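You operate a simulated robot arm through the tools that you are given. There is no shell and no other tool.

Carry out the task below with a simulated two-armed robot. There is one attempt and no reset: what you move stays moved.

Task
Seal the bowl, then start the fan and heat at air 3.0 and 60 C.
Fine: switch the power on; set both dials before the fan; heat comes last.

It is judged by the outcome, as a careful person would: the job done as asked, and still so three seconds after it is handed in. It fails if anything else is knocked over, pushed out of place, dropped, spilled or broken. Lids that push on must go on centred and level and be pressed home; caps that screw on are set level and turned clockwise until they are tight.

Robot
Two 7-joint arms with fingered hands on one trunk that stands fixed in place. Base frame: the origin is at the foot of the trunk, x ahead of it, y to its left, z up. Units: m, degrees, N and s.
The left shoulder is at [0.021, 0.187, 1.509], the right one opposite. Each reaches about 0.793 m from its shoulder. Payload 3.6 kg a hand.
The TCP of each hand is the grasp point between the finger pads, 0.026 m short of the fingertips. In the tool frame z runs along the fingers and y along their closing line. The gripper opens to 0.088 m; its body begins 0.03 m behind the TCP. The gripper is a hand of 3 fingers: y runs from the thumb to the fingers, the wrist lies at [-0.017, -0.098, -0.164] in the tool frame, and closing takes about 1.5 s.
Orientation is that of the tool frame in the base frame, as a unit quaternion [x, y, z, w]. With the fingers straight down and the wrist toward the robot, the tool's x, y and z point along [0, 1, 0], [1, 0, 0] and [0, 0, -1] of the base frame.

Tools
- The arms move only by the tool send_rows. It takes "left_commands", "right_commands" or both (then of equal length, played together; a hand with none holds still); each is a list of rows, each an object of numbers (a shift or turn left out is 0, a gripper value left out holds the last): "tx", "ty", "tz": the shift along the tool's x, y, z in m; "wx", "wy", "wz": the turn, a rotation vector about the tool's x, y, z in degrees; "grip": the finger opening in m, from 0 to 0.088. In form: [{"tx": .., "ty": .., "tz": .., "wx": .., "wy": .., "wz": .., "grip": ..}, ...]. A call has 1 to 20 rows; each row shifts and turns the commanded pose from where the row before left it, along the tool's axes as they then stand. Each row takes 0.2 s and may step no farther than 0.05 m and 8.6 degrees from the row before; otherwise, or with a gripper value out of range, the whole call is refused. A pose out of reach is approached as far as the arm can. The call stops where the force on the tool passes 50 N (or 10 N more than at its start, if that is more) or the arm is blocked; 0.2 s more then pass. Each finger travels about 0.153 m/s and halts on what it meets, pressing with about 26 N; the grip force reading is that of the motor and also rises with nothing between the fingers. The clock runs only during rows and for 0.2 s after the last one: add rows that do not move to give the fingers time. The reply holds the time, the measured pose of the TCP, the force on the tool along the base axes, the opening and the grip force, in the units named above and with some noise, with the torque about the TCP (base axes, N m) and any sound that the robot's microphone picked up.
- Cameras (640 x 400 px; columns grow to the right, rows downward): "scene" is now at [0.201, 0.0615, 1.4454]; the picture's right is [0.67, -0.74, 0.00], its down [-0.18, -0.16, -0.97] and it looks along [0.72, 0.65, -0.24] (base axes); focal length 214 px, centre (320, 200). "left" rides on the left gripper at [-0.056, -0.08, -0.102] in its tool frame; the picture's right is [-0.74, -0.32, 0.60], its down [0.62, -0.67, 0.41] and it looks along [0.27, 0.68, 0.69] (tool axes); focal length 247 px, centre (320, 200). "right" rides on the right gripper at [0.056, -0.08, -0.102] in its tool frame; the picture's right is [-0.73, 0.32, -0.60], its down [-0.62, -0.67, 0.41] and it looks along [-0.27, 0.68, 0.69] (tool axes); focal length 247 px, centre (320, 200). There is no depth. A picture from a camera that has moved, and an enlarged one, comes with that camera's place and axes in the base frame and with its lens.
- get_image(camera): a new picture of that camera. It takes no simulated time.
- raise_lower(by): moves the trunk up (or, below 0, down) by that many m; the arms and the scene camera ride with it, the base frame stays. It gives what a move gives, with no picture.
- set_grasp(shape, hand): the hand has 3 fingers and takes this shape, open, in about a second: jaw (thumb against the fingers, like two jaws); tri (thumb and two fingers); tip (a fingertip pinch); poke (one finger out to press); point (the index stretched); flat (the hand flat); cup (the hand cupped); fist (a fist). The gripper value then closes the fingers along that shape, each until it touches; the sizes above hold for jaw. It gives what a move gives, with no picture.
- aim_head(pan, tilt): turns the head with the scene camera to pan (to the left, within 60 degrees either way) and tilt (down, from -29 to 69), counted from straight ahead of the robot (the tilt from the chest, where the trunk bows). It gives what a move gives.
- close_up(camera, box): a new picture of the part [left, top, right, bottom] of that camera's present view, enlarged. It takes no simulated time.
- hand_in(): hands the job in; it is judged then, once.

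Nothing tells you positions but the pictures and the camera data. Unless the task says otherwise, let go and move clear before handing in.

The tools are called after "Call:" as a command line: name --argument value ..., lists and objects as JSON in quotes. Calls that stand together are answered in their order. send_rows: Moves the arms, as the interface text tells. Its arguments: {"type":"object","properties":{"left_commands":{"type":"array","items":{"type":"object","properties":{"tx":{"type":"number"},"ty":{"type":"number"},"tz":{"type":"number"},"wx":{"type":"number"},"wy":{"type":"number"},"wz":{"type":"number"},"grip":{"type":"number"}}}},"right_commands":{"type":"array","items":{"type":"object","properties":{"tx":{"type":"number"},"ty":{"type":"number"},"tz":{"type":"number"},"wx":{"type":"number"},"wy":{"type":"number"},"wz":{"type":"number"},"grip":{"type":"number"}}}}},"required":[]} The other tools are called the same way: raise_lower (by) moves the trunk up or down; set_grasp (shape, hand) gives the hand a shape; aim_head (pan, tilt) turns the head that bears the scene camera; get_image (camera) takes a picture; close_up (camera, box) takes an enlarged picture of a part of a camera's view; hand_in () hands the job in.

At the start:

```text
clock: 0.0
left_position: [0.3759, 0.3909, 1.4593]
left_orientation: [0.707, 0.707, 0.0, 0.001]
left_contact_force: [1.0, 0.9, 0.4]
left_torque: [0.0, 0.0, -0.02]
left_grip_width: 0.0877
left_grip_force: 0.1
left_shape: jaw
right_position: [0.4069, 0.0741, 1.5293]
right_orientation: [0.707, 0.707, 0.0, 0.0]
right_contact_force: [0.0, 0.6, -0.3]
right_torque: [0.02, 0.01, -0.04]
right_grip_width: 0.0877
right_grip_force: 0.1
right_shape: jaw
trunk travel left (down, up): [-0.65, 0.107]
head pan, tilt (commanded): [42.4, 13.8]
```

scene: 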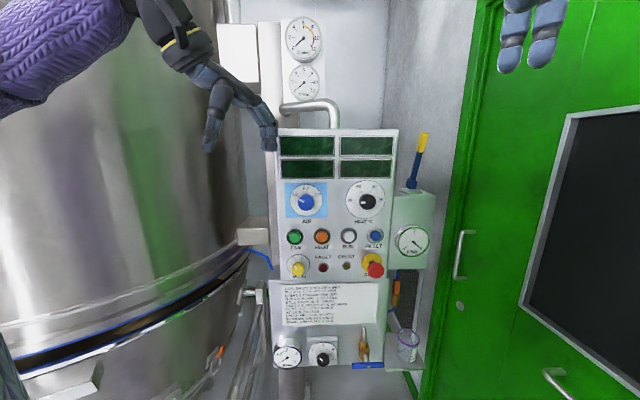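
right: 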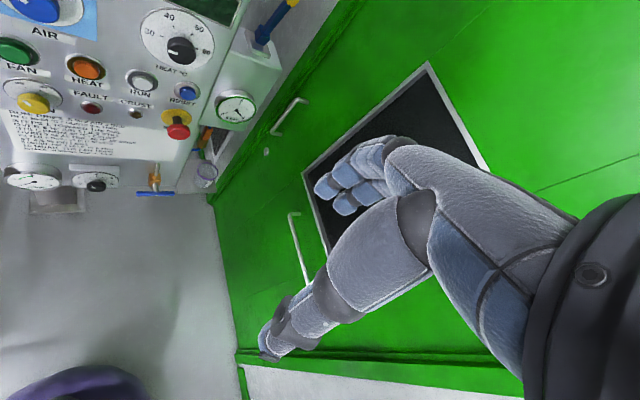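
left: 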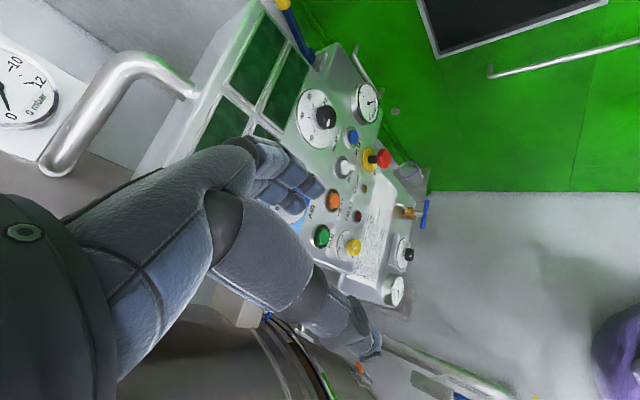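

I see a fluid-bed dryer: a control panel ahead-left with two dials (AIR, HEAT), buttons, and an instruction card, with the steel bowl to the left. I'll take enlarged pictures to read the panel before moving anything.

Call:
close_up --camera "scene" --box '[270, 125, 440, 235]'

Call:
close_up --camera "scene" --box '[270, 215, 440, 325]'

Call:
close_up --camera "scene" --box '[260, 270, 440, 390]'

Call:
close_up --camera "scene" --box '[220, 0, 400, 130]'

Call:
close_up --camera "scene" --box '[0, 200, 300, 400]'

```text
3.64 times, centred on (355, 180) of scene
camera zoom: at [0.201, 0.0615, 1.4454], right [0.67, -0.74, 0.0], down [-0.18, -0.16, -0.97], along [0.72, 0.65, -0.24], focal length 780 px, centre (193, 273)
```

zoom: 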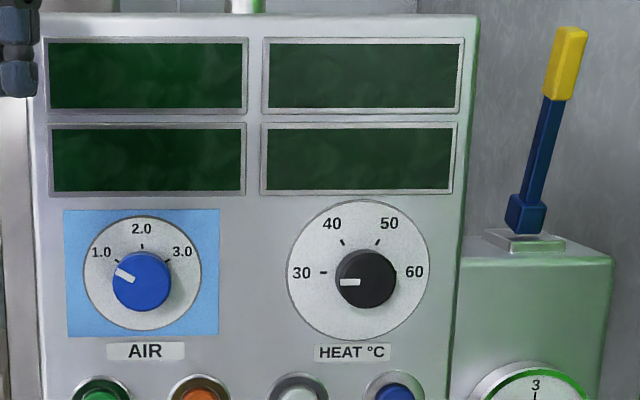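

```text
3.64 times, centred on (355, 270) of scene
camera zoom: at [0.201, 0.0615, 1.4454], right [0.67, -0.74, 0.0], down [-0.18, -0.16, -0.97], along [0.72, 0.65, -0.24], focal length 780 px, centre (193, -54)
```

zoom: 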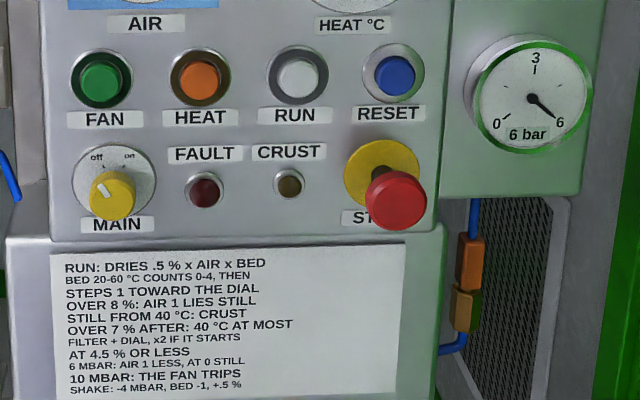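

```text
3.33 times, centred on (350, 330) of scene
camera zoom: at [0.201, 0.0615, 1.4454], right [0.67, -0.74, 0.0], down [-0.18, -0.16, -0.97], along [0.72, 0.65, -0.24], focal length 715 px, centre (220, -233)
```

zoom: 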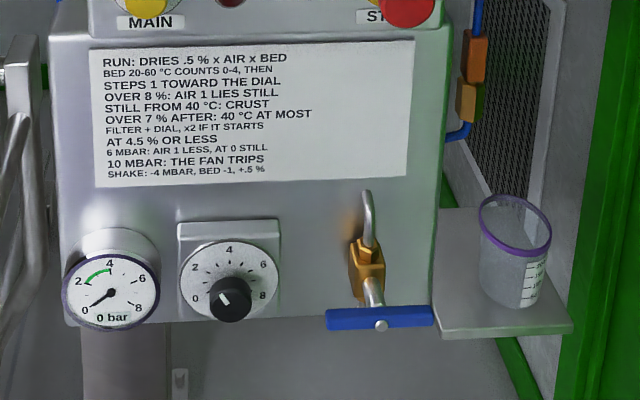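

```text
3.08 times, centred on (310, 65) of scene
camera zoom: at [0.201, 0.0615, 1.4454], right [0.67, -0.74, 0.0], down [-0.18, -0.16, -0.97], along [0.72, 0.65, -0.24], focal length 660 px, centre (351, 615)
```

zoom: 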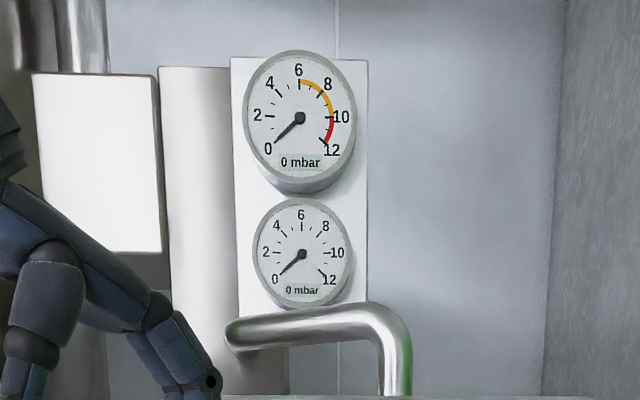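

```text
2.00 times, centred on (150, 300) of scene
camera zoom: at [0.201, 0.0615, 1.4454], right [0.67, -0.74, 0.0], down [-0.18, -0.16, -0.97], along [0.72, 0.65, -0.24], focal length 429 px, centre (660, 0)
```

zoom: 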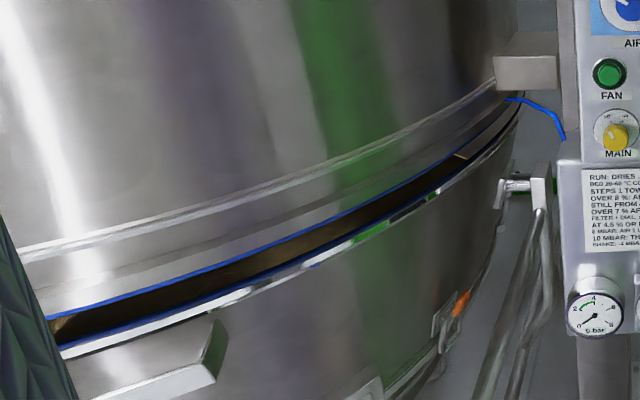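

The panel card is readable; the seal gauge reads 0 bar (green 2–4), and there's a regulator knob, a blue-handled valve, and a lever on the 6-bar box. I'll look around further to understand how the bowl seals.

Call:
aim_head --pan 42 --tilt 40

Call:
get_image --camera "scene"

Call:
close_up --camera "scene" --box '[220, 100, 460, 250]'

Call:
close_up --camera "scene" --box '[0, 100, 300, 290]'

Call:
close_up --camera "scene" --box '[160, 150, 340, 265]'

```text
clock: 0.9
left_position: [0.3751, 0.393, 1.4585]
left_orientation: [0.706, 0.708, -0.001, -0.001]
left_contact_force: [0.6, -0.4, -0.7]
left_torque: [-0.01, -0.02, 0.01]
left_grip_width: 0.0878
left_grip_force: 0.1
left_shape: jaw
right_position: [0.4068, 0.0737, 1.5285]
right_orientation: [0.707, 0.707, 0.0, 0.0]
right_contact_force: [-0.8, 0.3, 0.4]
right_torque: [-0.02, 0.03, 0.0]
right_grip_width: 0.0877
right_grip_force: 0.2
right_shape: jaw
trunk travel left (down, up): [-0.65, 0.107]
head pan, tilt (commanded): [42.0, 40.0]
```

```text
taken
camera scene: at [0.1952, 0.0555, 1.4041], right [0.67, -0.74, 0.0], down [-0.48, -0.43, -0.77], along [0.57, 0.51, -0.64], focal length 214 px, centre (320, 200)
```

scene: 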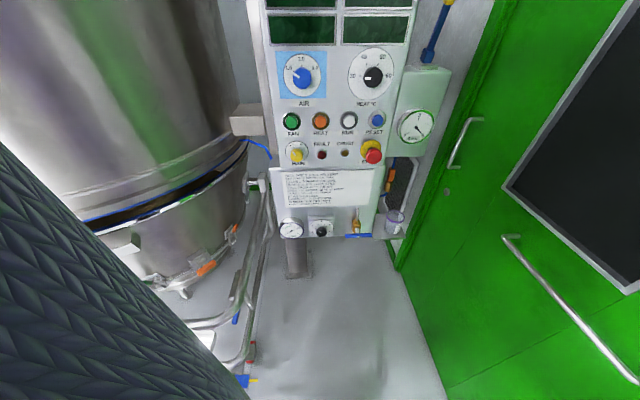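

```text
2.67 times, centred on (340, 175) of scene
camera zoom: at [0.1952, 0.0555, 1.4041], right [0.67, -0.74, 0.0], down [-0.48, -0.43, -0.77], along [0.57, 0.51, -0.64], focal length 572 px, centre (267, 267)
```

zoom: 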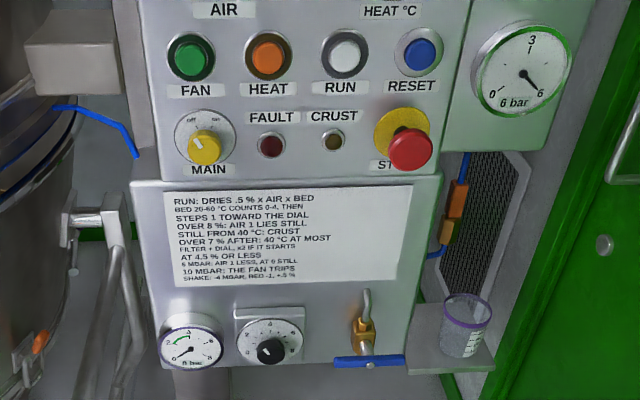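

```text
2.11 times, centred on (150, 195) of scene
camera zoom: at [0.1952, 0.0555, 1.4041], right [0.67, -0.74, 0.0], down [-0.48, -0.43, -0.77], along [0.57, 0.51, -0.64], focal length 452 px, centre (678, 210)
```

zoom: 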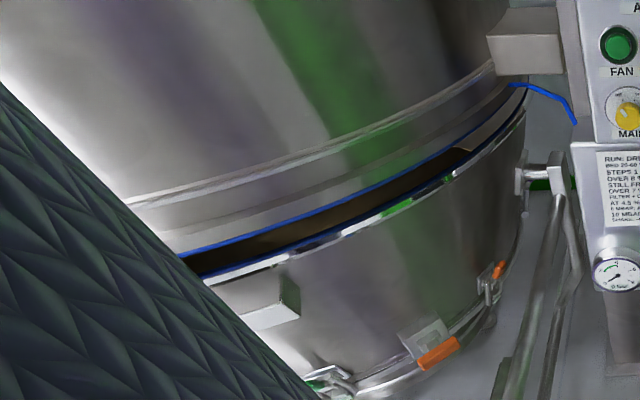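

```text
3.48 times, centred on (250, 208) of scene
camera zoom: at [0.1952, 0.0555, 1.4041], right [0.67, -0.74, 0.0], down [-0.48, -0.43, -0.77], along [0.57, 0.51, -0.64], focal length 746 px, centre (564, 174)
```

zoom: 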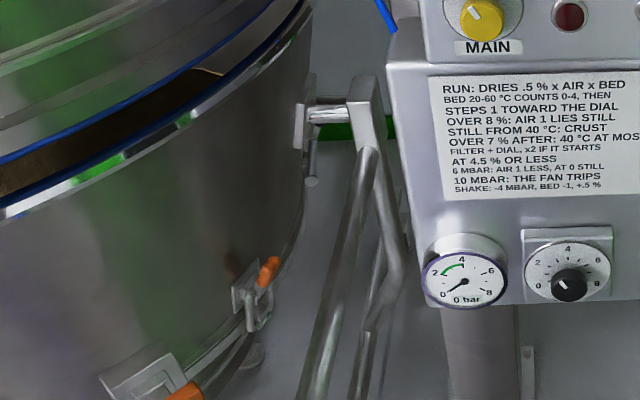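

The bowl sits on a trolley under the chamber with a dark gap below the blue seal ring. The HEAT knob triangulates to about (0.73, 0.355, 1.29). I'll look further left and around before moving.

Call:
aim_head --pan 60 --tilt 35

Call:
get_image --camera "scene"

Call:
aim_head --pan 15 --tilt 25

Call:
get_image --camera "scene"

Call:
close_up --camera "left" --box '[270, 0, 450, 310]'

Call:
close_up --camera "right" --box '[0, 0, 320, 220]'

```text
clock: 1.7
left_position: [0.3762, 0.3916, 1.4596]
left_orientation: [0.707, 0.707, -0.001, 0.0]
left_contact_force: [0.7, -1.4, 0.0]
left_torque: [-0.02, 0.0, -0.01]
left_grip_width: 0.0878
left_grip_force: 0.0
left_shape: jaw
right_position: [0.4056, 0.0739, 1.5292]
right_orientation: [0.707, 0.707, -0.001, 0.0]
right_contact_force: [-0.5, 0.3, 0.0]
right_torque: [0.0, -0.04, 0.03]
right_grip_width: 0.0878
right_grip_force: 0.1
right_shape: jaw
trunk travel left (down, up): [-0.65, 0.107]
head pan, tilt (commanded): [60.0, 35.0]
```

```text
taken
camera scene: at [0.1761, 0.0748, 1.4115], right [0.87, -0.5, 0.0], down [-0.29, -0.5, -0.82], along [0.41, 0.71, -0.57], focal length 214 px, centre (320, 200)
```

scene: 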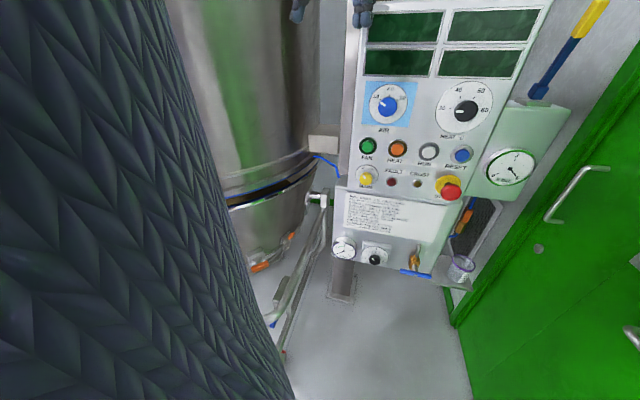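

```text
clock: 2.8
left_position: [0.3768, 0.3916, 1.4593]
left_orientation: [0.707, 0.707, -0.001, 0.0]
left_contact_force: [-0.3, 0.1, 0.8]
left_torque: [-0.01, 0.01, -0.02]
left_grip_width: 0.0877
left_grip_force: 0.1
left_shape: jaw
right_position: [0.4069, 0.0734, 1.5298]
right_orientation: [0.707, 0.707, -0.001, 0.001]
right_contact_force: [0.7, -0.1, -0.4]
right_torque: [-0.01, -0.01, -0.03]
right_grip_width: 0.0878
right_grip_force: 0.1
right_shape: jaw
trunk travel left (down, up): [-0.65, 0.107]
head pan, tilt (commanded): [15.0, 25.0]
```

```text
taken
camera scene: at [0.221, 0.0226, 1.4273], right [0.26, -0.97, 0.0], down [-0.41, -0.11, -0.91], along [0.88, 0.24, -0.42], focal length 214 px, centre (320, 200)
```

scene: 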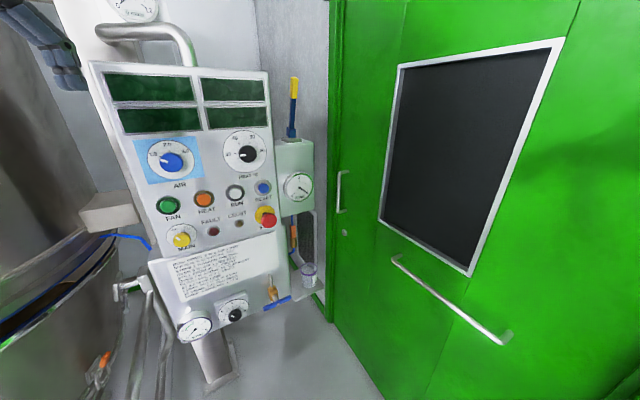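

```text
1.29 times, centred on (360, 155) of left
camera zoom: at [0.2965, 0.3353, 1.5605], right [-0.32, -0.74, -0.6], down [-0.67, 0.62, -0.41], along [0.68, 0.27, -0.69], focal length 319 px, centre (268, 258)
```

zoom: 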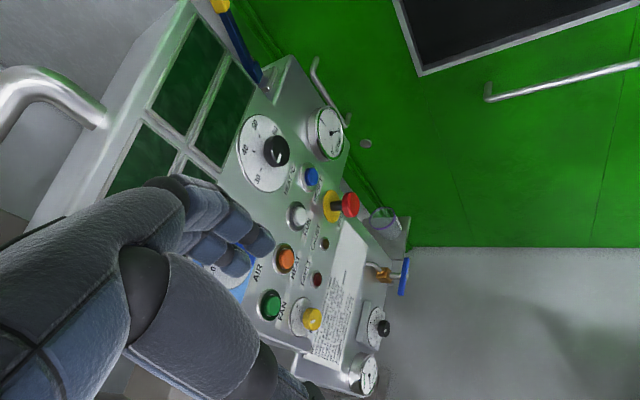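

```text
1.82 times, centred on (160, 110) of right
camera zoom: at [0.3264, 0.131, 1.6314], right [0.32, -0.73, 0.6], down [-0.67, -0.62, -0.41], along [0.68, -0.27, -0.69], focal length 449 px, centre (611, 364)
```

zoom: 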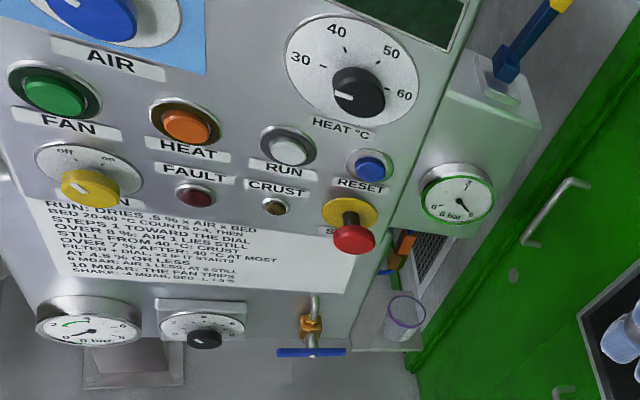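

From triangulation, the panel faces the robot at 45° (normal about (-0.71, -0.71, 0)). FAN is at (0.584, 0.511, 1.186), HEAT button (0.646, 0.457, 1.178), AIR knob (0.596, 0.472, 1.297), MAIN (0.580, 0.495, 1.087), and the seal regulator near (0.652, 0.454, 0.714). I'll turn the left hand to face the panel, well clear of it.

Call:
send_rows --left_commands '[{"wx": -8.2}, {"wx": -8.2}, {"wx": -8.2}, {"wx": -8.2}, {"wx": -8.2}, {"wx": -8.2}, {"wx": -8.2}, {"wx": -8.2}, {"wx": -8.2}, {"wx": -8.2}, {"wx": -8.0}, {"wy": 7.5}, {"wy": 7.5}, {"wy": 7.5}, {"wy": 7.5}, {"wy": 7.5}, {"wy": 7.5}]'

Call:
aim_head --pan 42 --tilt 14

Call:
get_image --camera "scene"

Call:
get_image --camera "left"

```text
clock: 6.3
left_position: [0.3882, 0.4095, 1.4877]
left_orientation: [0.342, 0.566, 0.7, 0.268]
left_contact_force: [-0.5, 0.0, 0.0]
left_torque: [0.0, -0.02, 0.04]
left_grip_width: 0.0877
left_grip_force: 0.0
left_shape: jaw
left hand out of reach, approached as far as the arm can: row 5, 6
right_position: [0.4066, 0.0744, 1.5293]
right_orientation: [0.707, 0.708, 0.0, 0.0]
right_contact_force: [0.1, 0.8, 0.1]
right_torque: [-0.01, 0.0, -0.02]
right_grip_width: 0.0877
right_grip_force: 0.1
right_shape: jaw
trunk travel left (down, up): [-0.65, 0.107]
head pan, tilt (commanded): [15.0, 25.0]
stopped in row 17 (left hand): the arm was blocked; the commanded pose is now the measured one
```

```text
clock: 7.2
left_position: [0.3882, 0.4085, 1.4869]
left_orientation: [0.342, 0.567, 0.7, 0.267]
left_contact_force: [0.0, -0.2, 0.4]
left_torque: [-0.01, 0.02, 0.0]
left_grip_width: 0.0878
left_grip_force: 0.1
left_shape: jaw
right_position: [0.4055, 0.0731, 1.5288]
right_orientation: [0.708, 0.707, 0.0, 0.0]
right_contact_force: [-0.1, 0.0, 0.2]
right_torque: [0.01, 0.01, 0.02]
right_grip_width: 0.0876
right_grip_force: 0.0
right_shape: jaw
trunk travel left (down, up): [-0.65, 0.107]
head pan, tilt (commanded): [42.0, 14.0]
```

```text
taken
camera scene: at [0.2016, 0.0611, 1.4451], right [0.67, -0.74, 0.0], down [-0.18, -0.16, -0.97], along [0.72, 0.65, -0.24], focal length 214 px, centre (320, 200)
```

scene: 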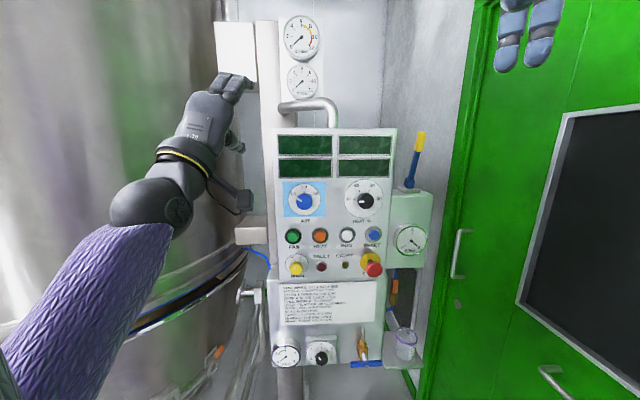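

```text
taken
camera left: at [0.3412, 0.3202, 1.3853], right [0.92, -0.13, -0.37], down [-0.08, 0.87, -0.49], along [0.38, 0.48, 0.79], focal length 247 px, centre (320, 200)
```

left: 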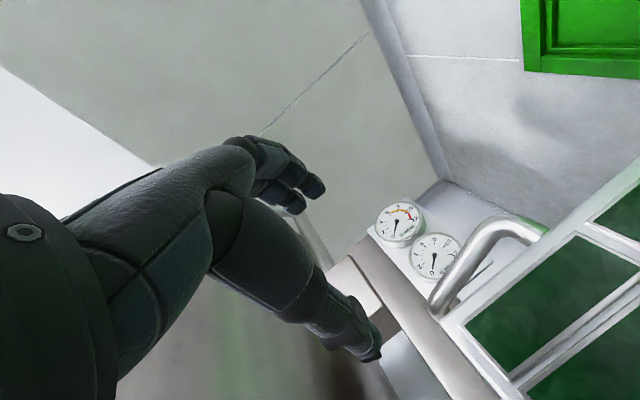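

The left hand nearly reached the panel-facing attitude (joint limit near the shoulder). I'll shift it forward and down relative to the shoulder and finish the turn, keeping clear of the panel.

Call:
send_rows --left_commands '[{"tx": -0.026, "ty": -0.028, "tz": 0.0025}, {"tx": -0.026, "ty": -0.028, "tz": 0.0025}, {"tx": -0.026, "ty": -0.028, "tz": 0.0025}, {"tx": -0.026, "ty": -0.028, "tz": 0.0025}, {"wx": 2.5, "wy": 2.1, "wz": -3.2}, {"wx": 2.5, "wy": 2.1, "wz": -3.2}, {"wx": 2.5, "wy": 2.1, "wz": -3.2}, {}]'

Call:
get_image --camera "scene"

Call:
get_image --camera "left"

```text
clock: 8.2
left_position: [0.4533, 0.3815, 1.3891]
left_orientation: [0.362, 0.511, 0.741, 0.242]
left_contact_force: [1.4, 0.7, -0.4]
left_torque: [-0.04, -0.02, -0.01]
left_grip_width: 0.0879
left_grip_force: 0.0
left_shape: jaw
right_position: [0.4064, 0.0728, 1.5301]
right_orientation: [0.706, 0.708, 0.0, 0.001]
right_contact_force: [0.6, -0.4, -0.2]
right_torque: [0.01, 0.01, 0.0]
right_grip_width: 0.0878
right_grip_force: 0.0
right_shape: jaw
trunk travel left (down, up): [-0.65, 0.107]
head pan, tilt (commanded): [42.0, 14.0]
stopped in row 4 (left hand): the arm was blocked; the commanded pose is now the measured one
```

```text
taken
camera scene: at [0.2018, 0.0611, 1.4451], right [0.67, -0.74, 0.0], down [-0.18, -0.16, -0.97], along [0.72, 0.65, -0.24], focal length 214 px, centre (320, 200)
```

scene: 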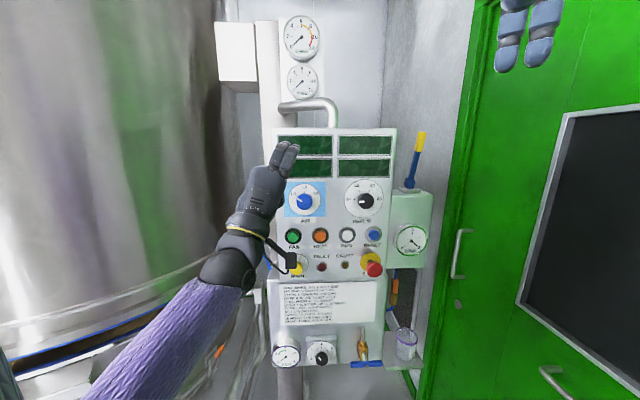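

```text
taken
camera left: at [0.4069, 0.3105, 1.2755], right [0.92, -0.07, -0.38], down [-0.08, 0.93, -0.35], along [0.38, 0.35, 0.86], focal length 247 px, centre (320, 200)
```

left: 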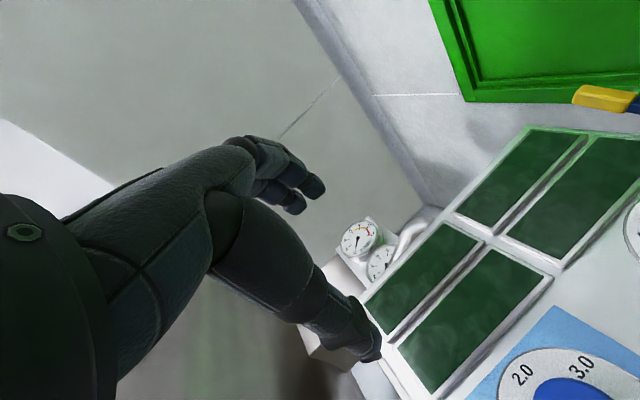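

The wrist hits a limit with the hand rolled wrist-below. I'll roll the hand about 45° so the forearm comes in more naturally, and finish aligning the fingers with the panel normal.

Call:
send_rows --left_commands '[{"wx": 3.8, "wy": 0.2, "wz": 7.1}, {"wx": 3.8, "wy": 0.2, "wz": 7.1}, {"wx": 3.8, "wy": 0.2, "wz": 7.1}, {"wx": 3.8, "wy": 0.2, "wz": 7.1}, {}]'

Call:
get_image --camera "scene"

Call:
get_image --camera "left"

```text
clock: 9.4
left_position: [0.4521, 0.3825, 1.3881]
left_orientation: [0.5, 0.503, 0.705, 0.0]
left_contact_force: [0.9, -1.0, -0.2]
left_torque: [-0.01, 0.01, 0.03]
left_grip_width: 0.0881
left_grip_force: 0.1
left_shape: jaw
right_position: [0.4069, 0.0736, 1.53]
right_orientation: [0.707, 0.707, -0.001, 0.001]
right_contact_force: [0.2, 0.1, 0.1]
right_torque: [-0.01, 0.0, -0.01]
right_grip_width: 0.0878
right_grip_force: 0.0
right_shape: jaw
trunk travel left (down, up): [-0.65, 0.107]
head pan, tilt (commanded): [42.0, 14.0]
```

```text
taken
camera scene: at [0.2015, 0.0609, 1.4452], right [0.67, -0.74, 0.0], down [-0.18, -0.16, -0.97], along [0.72, 0.65, -0.24], focal length 214 px, centre (320, 200)
```

scene: 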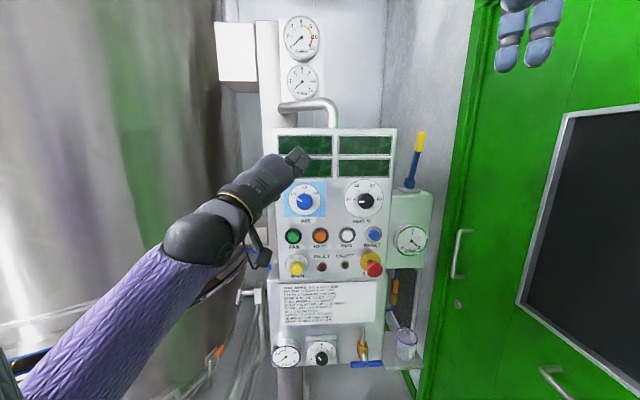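

```text
taken
camera left: at [0.3685, 0.32, 1.2917], right [0.63, 0.21, -0.75], down [-0.36, 0.93, -0.04], along [0.69, 0.29, 0.66], focal length 247 px, centre (320, 200)
```

left: 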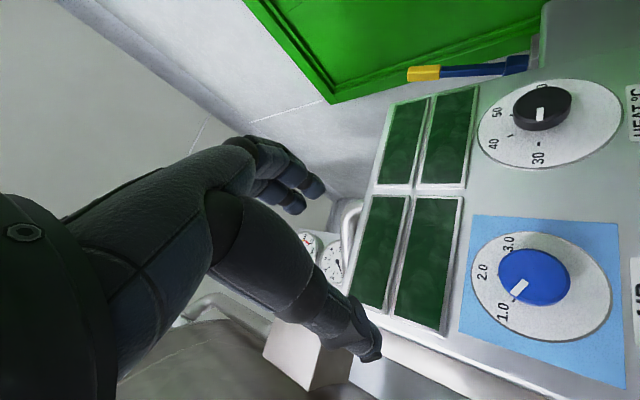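

The hand is now exactly facing the panel at a safe stand-off. I'll lower the trunk in stages to look at the lower panel (seal regulator, valve).

Call:
raise_lower --by -0.2

Call:
get_image --camera "scene"

Call:
aim_head --pan 60 --tilt 20

Call:
get_image --camera "scene"

```text
clock: 11.6
left_position: [0.4523, 0.3829, 1.1883]
left_orientation: [0.499, 0.504, 0.705, 0.0]
left_contact_force: [1.4, 0.2, -0.4]
left_torque: [0.0, 0.03, -0.01]
left_grip_width: 0.0878
left_grip_force: 0.0
left_shape: jaw
right_position: [0.4049, 0.0726, 1.3303]
right_orientation: [0.707, 0.707, 0.001, 0.0]
right_contact_force: [-0.1, 0.9, -0.1]
right_torque: [0.0, -0.02, 0.0]
right_grip_width: 0.0879
right_grip_force: 0.0
right_shape: jaw
trunk travel left (down, up): [-0.45, 0.307]
head pan, tilt (commanded): [42.0, 14.0]
```

```text
taken
camera scene: at [0.2093, 0.061, 1.2404], right [0.67, -0.74, 0.0], down [-0.18, -0.16, -0.97], along [0.72, 0.65, -0.24], focal length 214 px, centre (320, 200)
```

scene: 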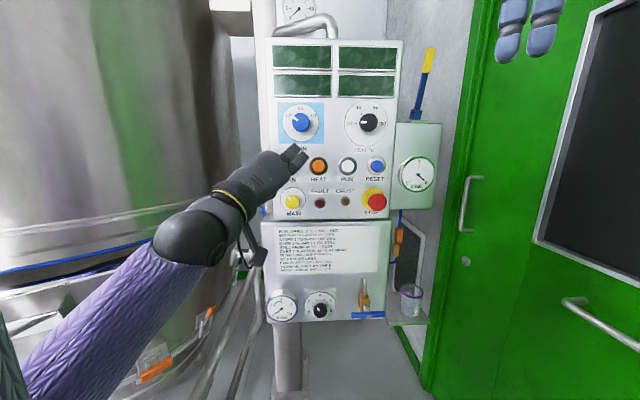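

```text
clock: 12.4
left_position: [0.453, 0.3825, 1.1883]
left_orientation: [0.499, 0.504, 0.705, 0.0]
left_contact_force: [-0.6, 0.0, -0.1]
left_torque: [-0.01, 0.02, 0.01]
left_grip_width: 0.0881
left_grip_force: 0.1
left_shape: jaw
right_position: [0.4063, 0.0717, 1.3287]
right_orientation: [0.707, 0.707, -0.001, 0.001]
right_contact_force: [-0.1, -0.7, -0.1]
right_torque: [-0.01, 0.05, -0.02]
right_grip_width: 0.0872
right_grip_force: 0.0
right_shape: jaw
trunk travel left (down, up): [-0.45, 0.307]
head pan, tilt (commanded): [60.0, 20.0]
```

```text
taken
camera scene: at [0.1867, 0.0791, 1.2305], right [0.87, -0.5, 0.0], down [-0.17, -0.3, -0.94], along [0.47, 0.81, -0.34], focal length 214 px, centre (320, 200)
```

scene: 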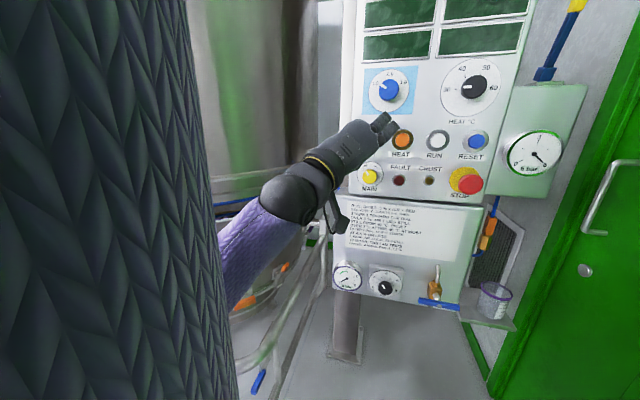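

The lower panel is more visible now. Let me zoom in on the regulator, seal gauge and valve.

Call:
close_up --camera "scene" --box '[325, 250, 535, 340]'

Call:
close_up --camera "scene" --box '[330, 255, 420, 310]'

Call:
close_up --camera "scene" --box '[410, 190, 530, 330]'

Call:
close_up --camera "scene" --box '[500, 0, 620, 190]'

Call:
close_up --camera "scene" --box '[200, 190, 340, 400]'

```text
3.05 times, centred on (430, 295) of scene
camera zoom: at [0.1867, 0.0791, 1.2305], right [0.87, -0.5, 0.0], down [-0.17, -0.3, -0.94], along [0.47, 0.81, -0.34], focal length 654 px, centre (-15, -90)
```

zoom: 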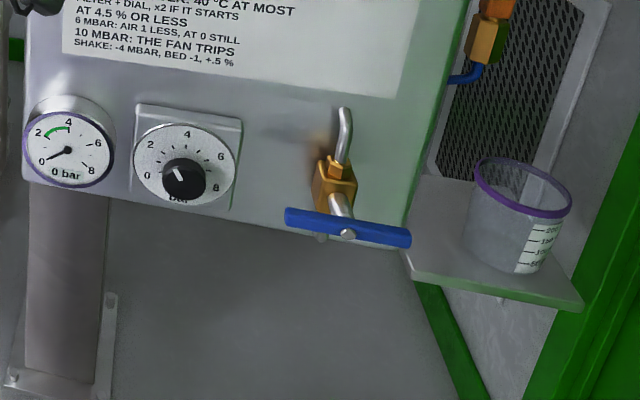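

```text
7.11 times, centred on (375, 282) of scene
camera zoom: at [0.1867, 0.0791, 1.2305], right [0.87, -0.5, 0.0], down [-0.17, -0.3, -0.94], along [0.47, 0.81, -0.34], focal length 1525 px, centre (-71, -387)
```

zoom: 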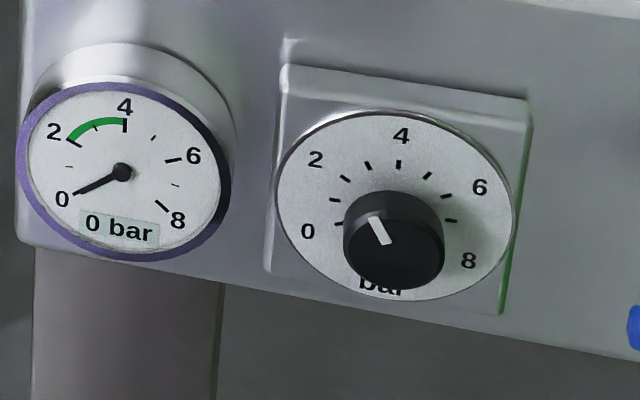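

```text
2.86 times, centred on (470, 260) of scene
camera zoom: at [0.1867, 0.0791, 1.2305], right [0.87, -0.5, 0.0], down [-0.17, -0.3, -0.94], along [0.47, 0.81, -0.34], focal length 613 px, centre (-109, 29)
```

zoom: 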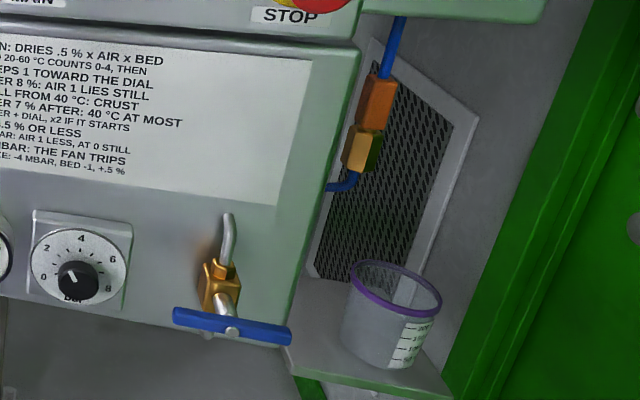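

```text
2.11 times, centred on (560, 95) of scene
camera zoom: at [0.1867, 0.0791, 1.2305], right [0.87, -0.5, 0.0], down [-0.17, -0.3, -0.94], along [0.47, 0.81, -0.34], focal length 452 px, centre (-185, 421)
```

zoom: 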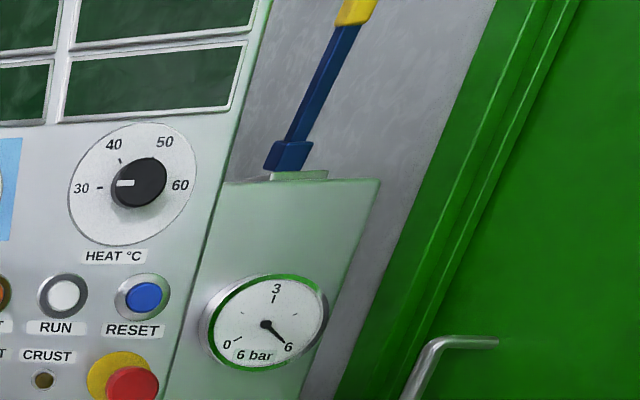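

```text
1.90 times, centred on (270, 295) of scene
camera zoom: at [0.1867, 0.0791, 1.2305], right [0.87, -0.5, 0.0], down [-0.17, -0.3, -0.94], along [0.47, 0.81, -0.34], focal length 408 px, centre (415, 19)
```

zoom: 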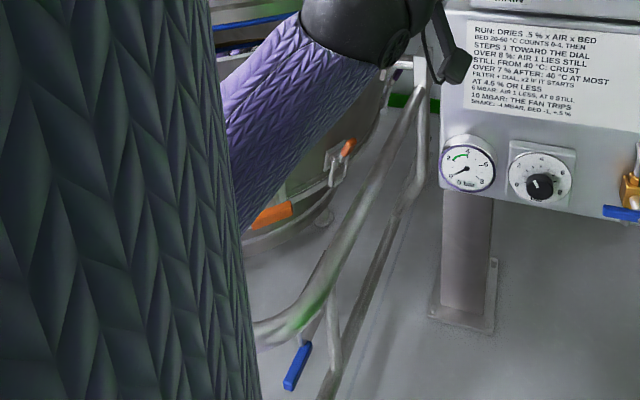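

The seal regulator is already pointing at about 3 bar (mid-green) and the seal gauge reads 0 with the blue T-handle crosswise to its pipe, so opening that valve should inflate the seal. I'll zoom in on MAIN and the dials to judge the angles needed.

Call:
close_up --camera "scene" --box '[350, 150, 440, 206]'

Call:
close_up --camera "scene" --box '[360, 55, 520, 155]'

Call:
close_up --camera "scene" --box '[430, 140, 520, 206]'

Call:
get_image --camera "left"

```text
7.11 times, centred on (395, 178) of scene
camera zoom: at [0.1867, 0.0791, 1.2305], right [0.87, -0.5, 0.0], down [-0.17, -0.3, -0.94], along [0.47, 0.81, -0.34], focal length 1525 px, centre (-213, 356)
```

zoom: 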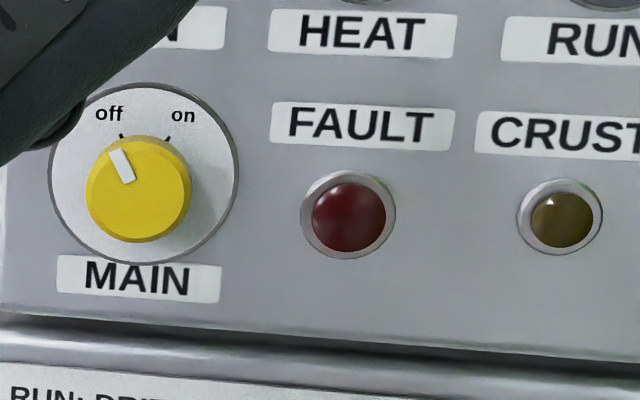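

```text
4.00 times, centred on (440, 105) of scene
camera zoom: at [0.1867, 0.0791, 1.2305], right [0.87, -0.5, 0.0], down [-0.17, -0.3, -0.94], along [0.47, 0.81, -0.34], focal length 858 px, centre (-160, 580)
```

zoom: 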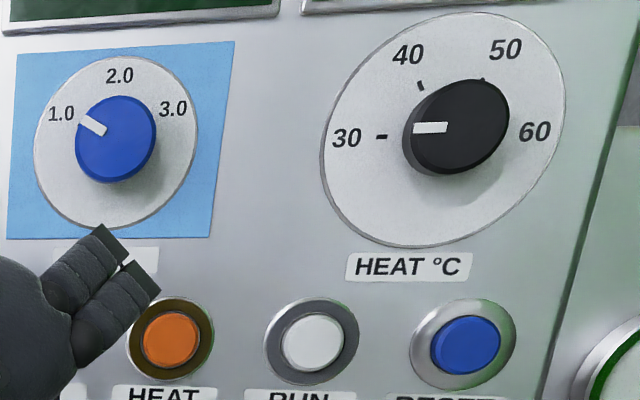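

```text
6.06 times, centred on (475, 173) of scene
camera zoom: at [0.1867, 0.0791, 1.2305], right [0.87, -0.5, 0.0], down [-0.17, -0.3, -0.94], along [0.47, 0.81, -0.34], focal length 1300 px, centre (-619, 364)
```

zoom: 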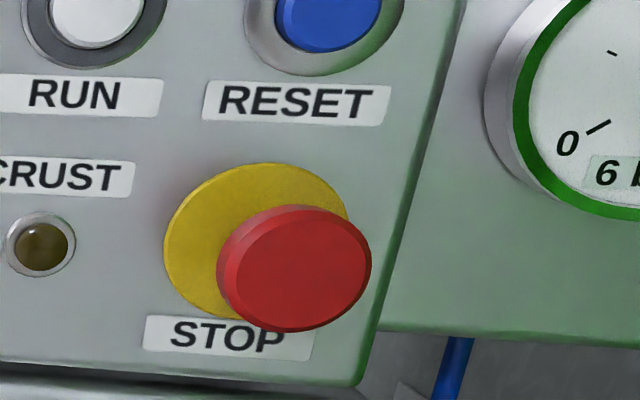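

```text
taken
camera left: at [0.3686, 0.3201, 1.0915], right [0.63, 0.21, -0.75], down [-0.36, 0.93, -0.04], along [0.69, 0.29, 0.66], focal length 247 px, centre (320, 200)
```

left: 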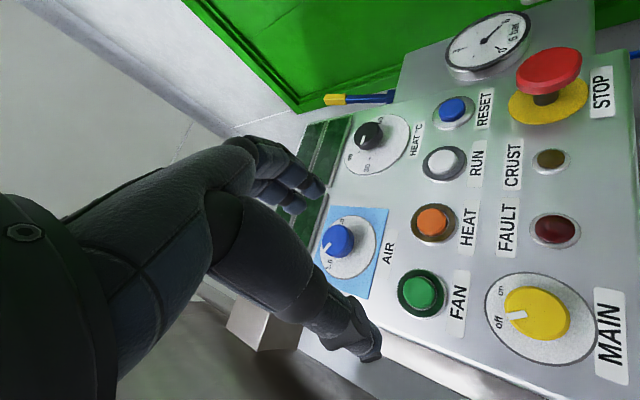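

MAIN needs about +60° clockwise (off at about −30° to on at about +30°), AIR about +120°, HEAT about +180°. I'll move the left hand in front of MAIN (still clear), and test wrist roll range there.

Call:
send_rows --left_commands '[{"tx": -0.0193, "ty": -0.0155, "tz": 0.025}, {"tx": -0.0193, "ty": -0.0155, "tz": 0.025}, {"tx": -0.0193, "ty": -0.0156, "tz": 0.025}, {"tx": -0.0193, "ty": -0.0156, "tz": 0.0245}, {}, {"wz": -7.5}, {"wz": -7.5}, {"wz": -7.5}, {"wz": -7.5}, {}]'

Call:
get_image --camera "scene"

Call:
get_image --camera "left"

```text
clock: 14.6
left_position: [0.5303, 0.4447, 1.091]
left_orientation: [0.351, 0.616, 0.682, 0.183]
left_contact_force: [0.7, -0.5, -0.2]
left_torque: [0.0, -0.03, 0.0]
left_grip_width: 0.0876
left_grip_force: 0.1
left_shape: jaw
right_position: [0.4053, 0.0732, 1.3306]
right_orientation: [0.707, 0.707, -0.001, 0.0]
right_contact_force: [0.6, 0.5, 0.0]
right_torque: [0.01, 0.03, -0.01]
right_grip_width: 0.0877
right_grip_force: 0.0
right_shape: jaw
trunk travel left (down, up): [-0.45, 0.307]
head pan, tilt (commanded): [60.0, 20.0]
```

```text
taken
camera scene: at [0.1866, 0.0793, 1.2304], right [0.87, -0.5, 0.0], down [-0.17, -0.3, -0.94], along [0.47, 0.81, -0.34], focal length 214 px, centre (320, 200)
```

scene: 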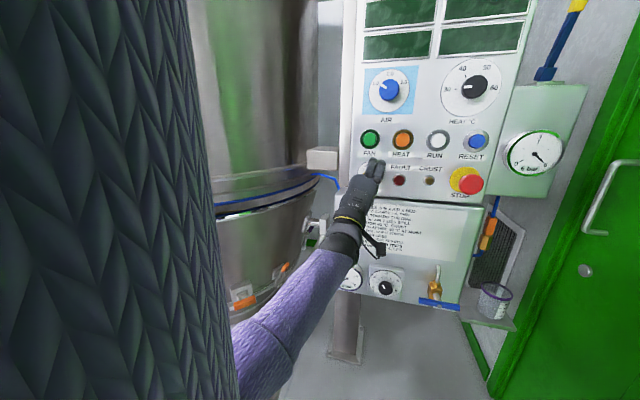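

```text
taken
camera left: at [0.4819, 0.348, 0.9977], right [0.87, -0.02, -0.5], down [-0.26, 0.83, -0.49], along [0.42, 0.55, 0.72], focal length 247 px, centre (320, 200)
```

left: 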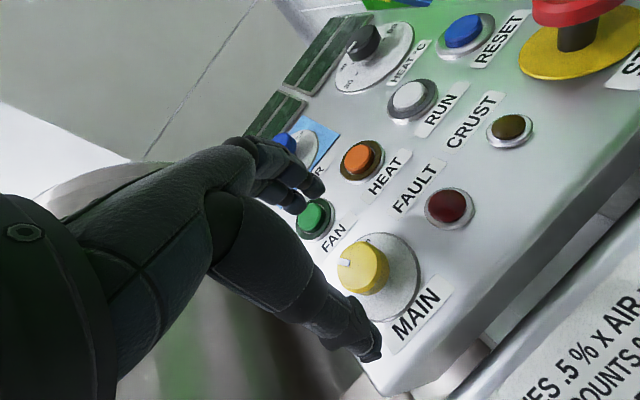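

The left hand is lined up on MAIN within a few millimetres. I'll narrow the fingers a little and advance so they straddle the yellow knob, then check before closing.

Call:
send_rows --left_commands '[{"grip": 0.062}, {"grip": 0.062}, {"tx": 0.001, "ty": 0.001, "tz": 0.015}, {"tx": 0.001, "ty": 0.001, "tz": 0.015}, {"tz": 0.01}, {}]'

Call:
get_image --camera "left"

Call:
close_up --camera "scene" --box '[320, 110, 440, 200]'

```text
clock: 16.0
left_position: [0.5562, 0.4736, 1.0921]
left_orientation: [0.353, 0.615, 0.681, 0.183]
left_contact_force: [0.0, 0.0, 0.3]
left_torque: [-0.01, -0.03, 0.02]
left_grip_width: 0.0624
left_grip_force: 0.0
left_shape: jaw
right_position: [0.4051, 0.0737, 1.3279]
right_orientation: [0.707, 0.707, 0.0, 0.001]
right_contact_force: [-0.1, -0.3, 0.1]
right_torque: [0.01, 0.01, -0.02]
right_grip_width: 0.0875
right_grip_force: 0.0
right_shape: jaw
trunk travel left (down, up): [-0.45, 0.307]
head pan, tilt (commanded): [60.0, 20.0]
```

```text
taken
camera left: at [0.5086, 0.3759, 0.9996], right [0.87, -0.02, -0.5], down [-0.26, 0.83, -0.49], along [0.42, 0.55, 0.72], focal length 247 px, centre (320, 200)
```

left: 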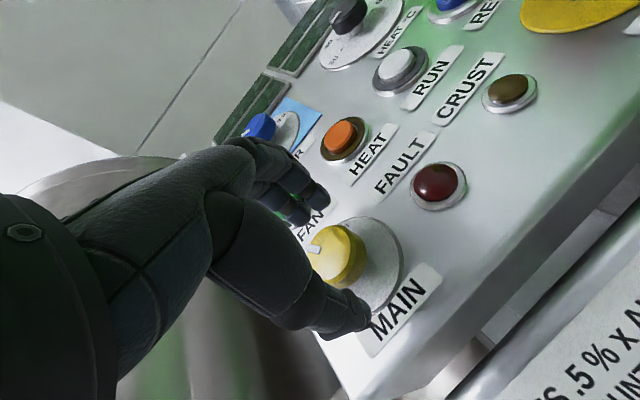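

```text
4.44 times, centred on (380, 155) of scene
camera zoom: at [0.1866, 0.0791, 1.2305], right [0.87, -0.5, 0.0], down [-0.17, -0.3, -0.94], along [0.47, 0.81, -0.34], focal length 953 px, centre (53, 400)
```

zoom: 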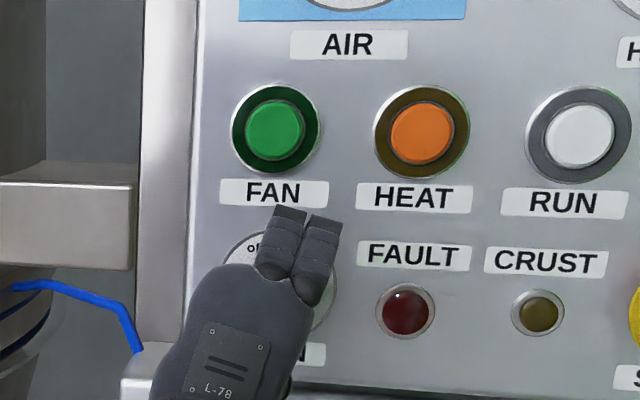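

The fingers straddle the knob with no contact. I'll zoom in to check depth and centring.

Call:
close_up --camera "left" --box '[240, 180, 460, 340]'

```text
2.50 times, centred on (350, 260) of left
camera zoom: at [0.5086, 0.3759, 0.9996], right [0.87, -0.02, -0.5], down [-0.26, 0.83, -0.49], along [0.42, 0.55, 0.72], focal length 617 px, centre (245, 50)
```

zoom: 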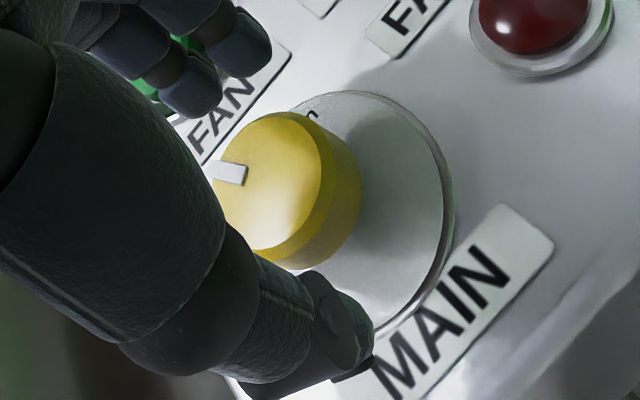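

Geometry says the knob axis is on the tool axis within ~3 mm, with the panel face near w≈0.785. I'll go 18 mm deeper and close on the knob.

Call:
send_rows --left_commands '[{"tz": 0.009}, {"tz": 0.009}, {"grip": 0.03}, {"grip": 0.02}, {"grip": 0.02}, {"grip": 0.02}, {"grip": 0.02}, {}]'

Call:
close_up --camera "left" --box '[240, 180, 460, 340]'

```text
clock: 17.8
left_position: [0.5714, 0.4873, 1.0915]
left_orientation: [0.352, 0.616, 0.681, 0.183]
left_contact_force: [5.6, 6.0, 3.6]
left_torque: [0.07, 0.03, 0.01]
left_grip_width: 0.0276
left_grip_force: 26.3
left_shape: jaw
right_position: [0.4063, 0.0744, 1.3288]
right_orientation: [0.706, 0.708, 0.0, -0.001]
right_contact_force: [-0.6, 0.2, 0.2]
right_torque: [0.0, -0.02, 0.0]
right_grip_width: 0.0879
right_grip_force: 0.1
right_shape: jaw
trunk travel left (down, up): [-0.45, 0.307]
head pan, tilt (commanded): [60.0, 20.0]
```

```text
2.50 times, centred on (350, 260) of left
camera zoom: at [0.5223, 0.3901, 0.9995], right [0.87, -0.02, -0.5], down [-0.26, 0.83, -0.49], along [0.42, 0.55, 0.72], focal length 617 px, centre (245, 50)
```

zoom: 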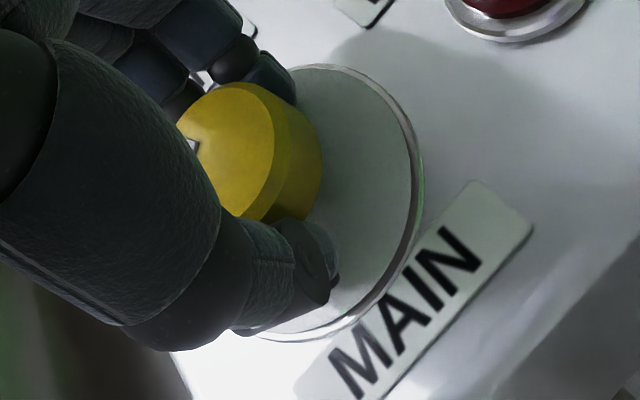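

The knob is gripped (26 N). Now I'll turn it clockwise 60°.

Call:
send_rows --left_commands '[{"wz": 7.5}, {"wz": 7.5}, {"wz": 7.5}, {"wz": 7.5}, {"wz": 7.5}, {"wz": 7.5}, {"wz": 7.5}, {"wz": 7.5}, {}]'

Call:
close_up --camera "left" --box '[240, 180, 460, 340]'

Call:
get_image --camera "scene"

```text
clock: 19.8
left_position: [0.569, 0.4882, 1.0907]
left_orientation: [0.613, 0.357, 0.681, -0.184]
left_contact_force: [3.7, 9.7, 3.4]
left_torque: [0.02, -0.01, 0.1]
left_grip_width: 0.0271
left_grip_force: 26.0
left_shape: jaw
right_position: [0.4057, 0.0749, 1.3289]
right_orientation: [0.707, 0.707, -0.001, 0.0]
right_contact_force: [-0.7, 1.0, -0.3]
right_torque: [0.0, 0.02, 0.02]
right_grip_width: 0.0877
right_grip_force: 0.1
right_shape: jaw
trunk travel left (down, up): [-0.45, 0.307]
head pan, tilt (commanded): [60.0, 20.0]
```

```text
2.50 times, centred on (350, 260) of left
camera zoom: at [0.4535, 0.4586, 1.0154], right [0.34, 0.5, -0.8], down [-0.28, 0.86, 0.42], along [0.9, 0.08, 0.43], focal length 617 px, centre (245, 50)
```

zoom: 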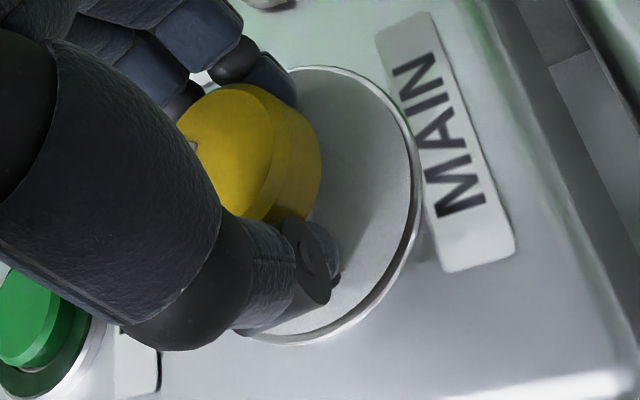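

```text
taken
camera scene: at [0.1869, 0.0802, 1.2303], right [0.87, -0.5, 0.0], down [-0.17, -0.3, -0.94], along [0.47, 0.81, -0.34], focal length 214 px, centre (320, 200)
```

scene: 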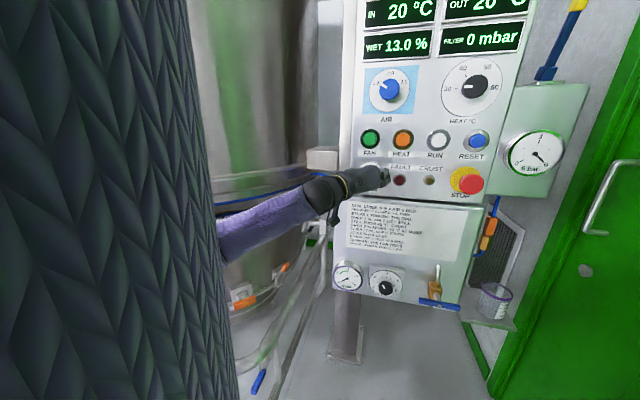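

Power is on: the displays are lit (IN 20 °C, OUT 20 °C, WET 13.0 %, FILTER 0 mbar). I'll release the knob and back away.

Call:
send_rows --left_commands '[{"grip": 0.055}, {"grip": 0.062}, {}, {}, {"tz": -0.03}, {"tz": -0.04}, {"tz": -0.04}, {}]'

Call:
get_image --camera "scene"

Call:
close_up --camera "left" --box '[300, 150, 640, 400]'

```text
clock: 21.6
left_position: [0.493, 0.4073, 1.0933]
left_orientation: [0.612, 0.357, 0.682, -0.182]
left_contact_force: [1.4, 0.3, 0.7]
left_torque: [0.02, 0.03, -0.02]
left_grip_width: 0.0617
left_grip_force: 0.0
left_shape: jaw
right_position: [0.407, 0.0734, 1.3294]
right_orientation: [0.707, 0.707, -0.001, 0.0]
right_contact_force: [0.1, -0.2, -0.6]
right_torque: [-0.01, -0.01, -0.01]
right_grip_width: 0.0877
right_grip_force: 0.0
right_shape: jaw
trunk travel left (down, up): [-0.45, 0.307]
head pan, tilt (commanded): [60.0, 20.0]
```

```text
taken
camera scene: at [0.1872, 0.0796, 1.2303], right [0.87, -0.5, 0.0], down [-0.17, -0.3, -0.94], along [0.47, 0.81, -0.34], focal length 214 px, centre (320, 200)
```

scene: 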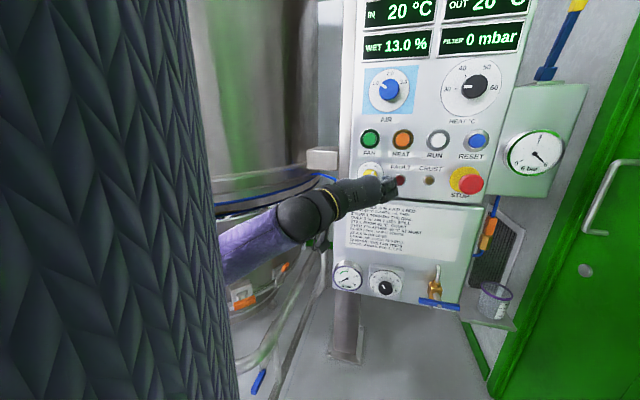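

```text
1.60 times, centred on (470, 275) of left
camera zoom: at [0.3762, 0.3785, 1.0172], right [0.34, 0.5, -0.8], down [-0.28, 0.86, 0.42], along [0.9, 0.08, 0.43], focal length 395 px, centre (80, 80)
```

zoom: 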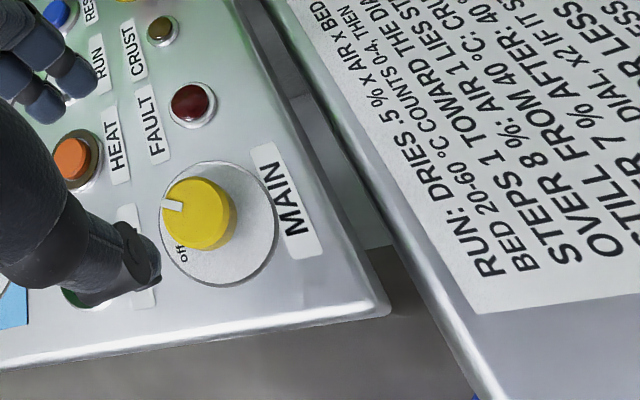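

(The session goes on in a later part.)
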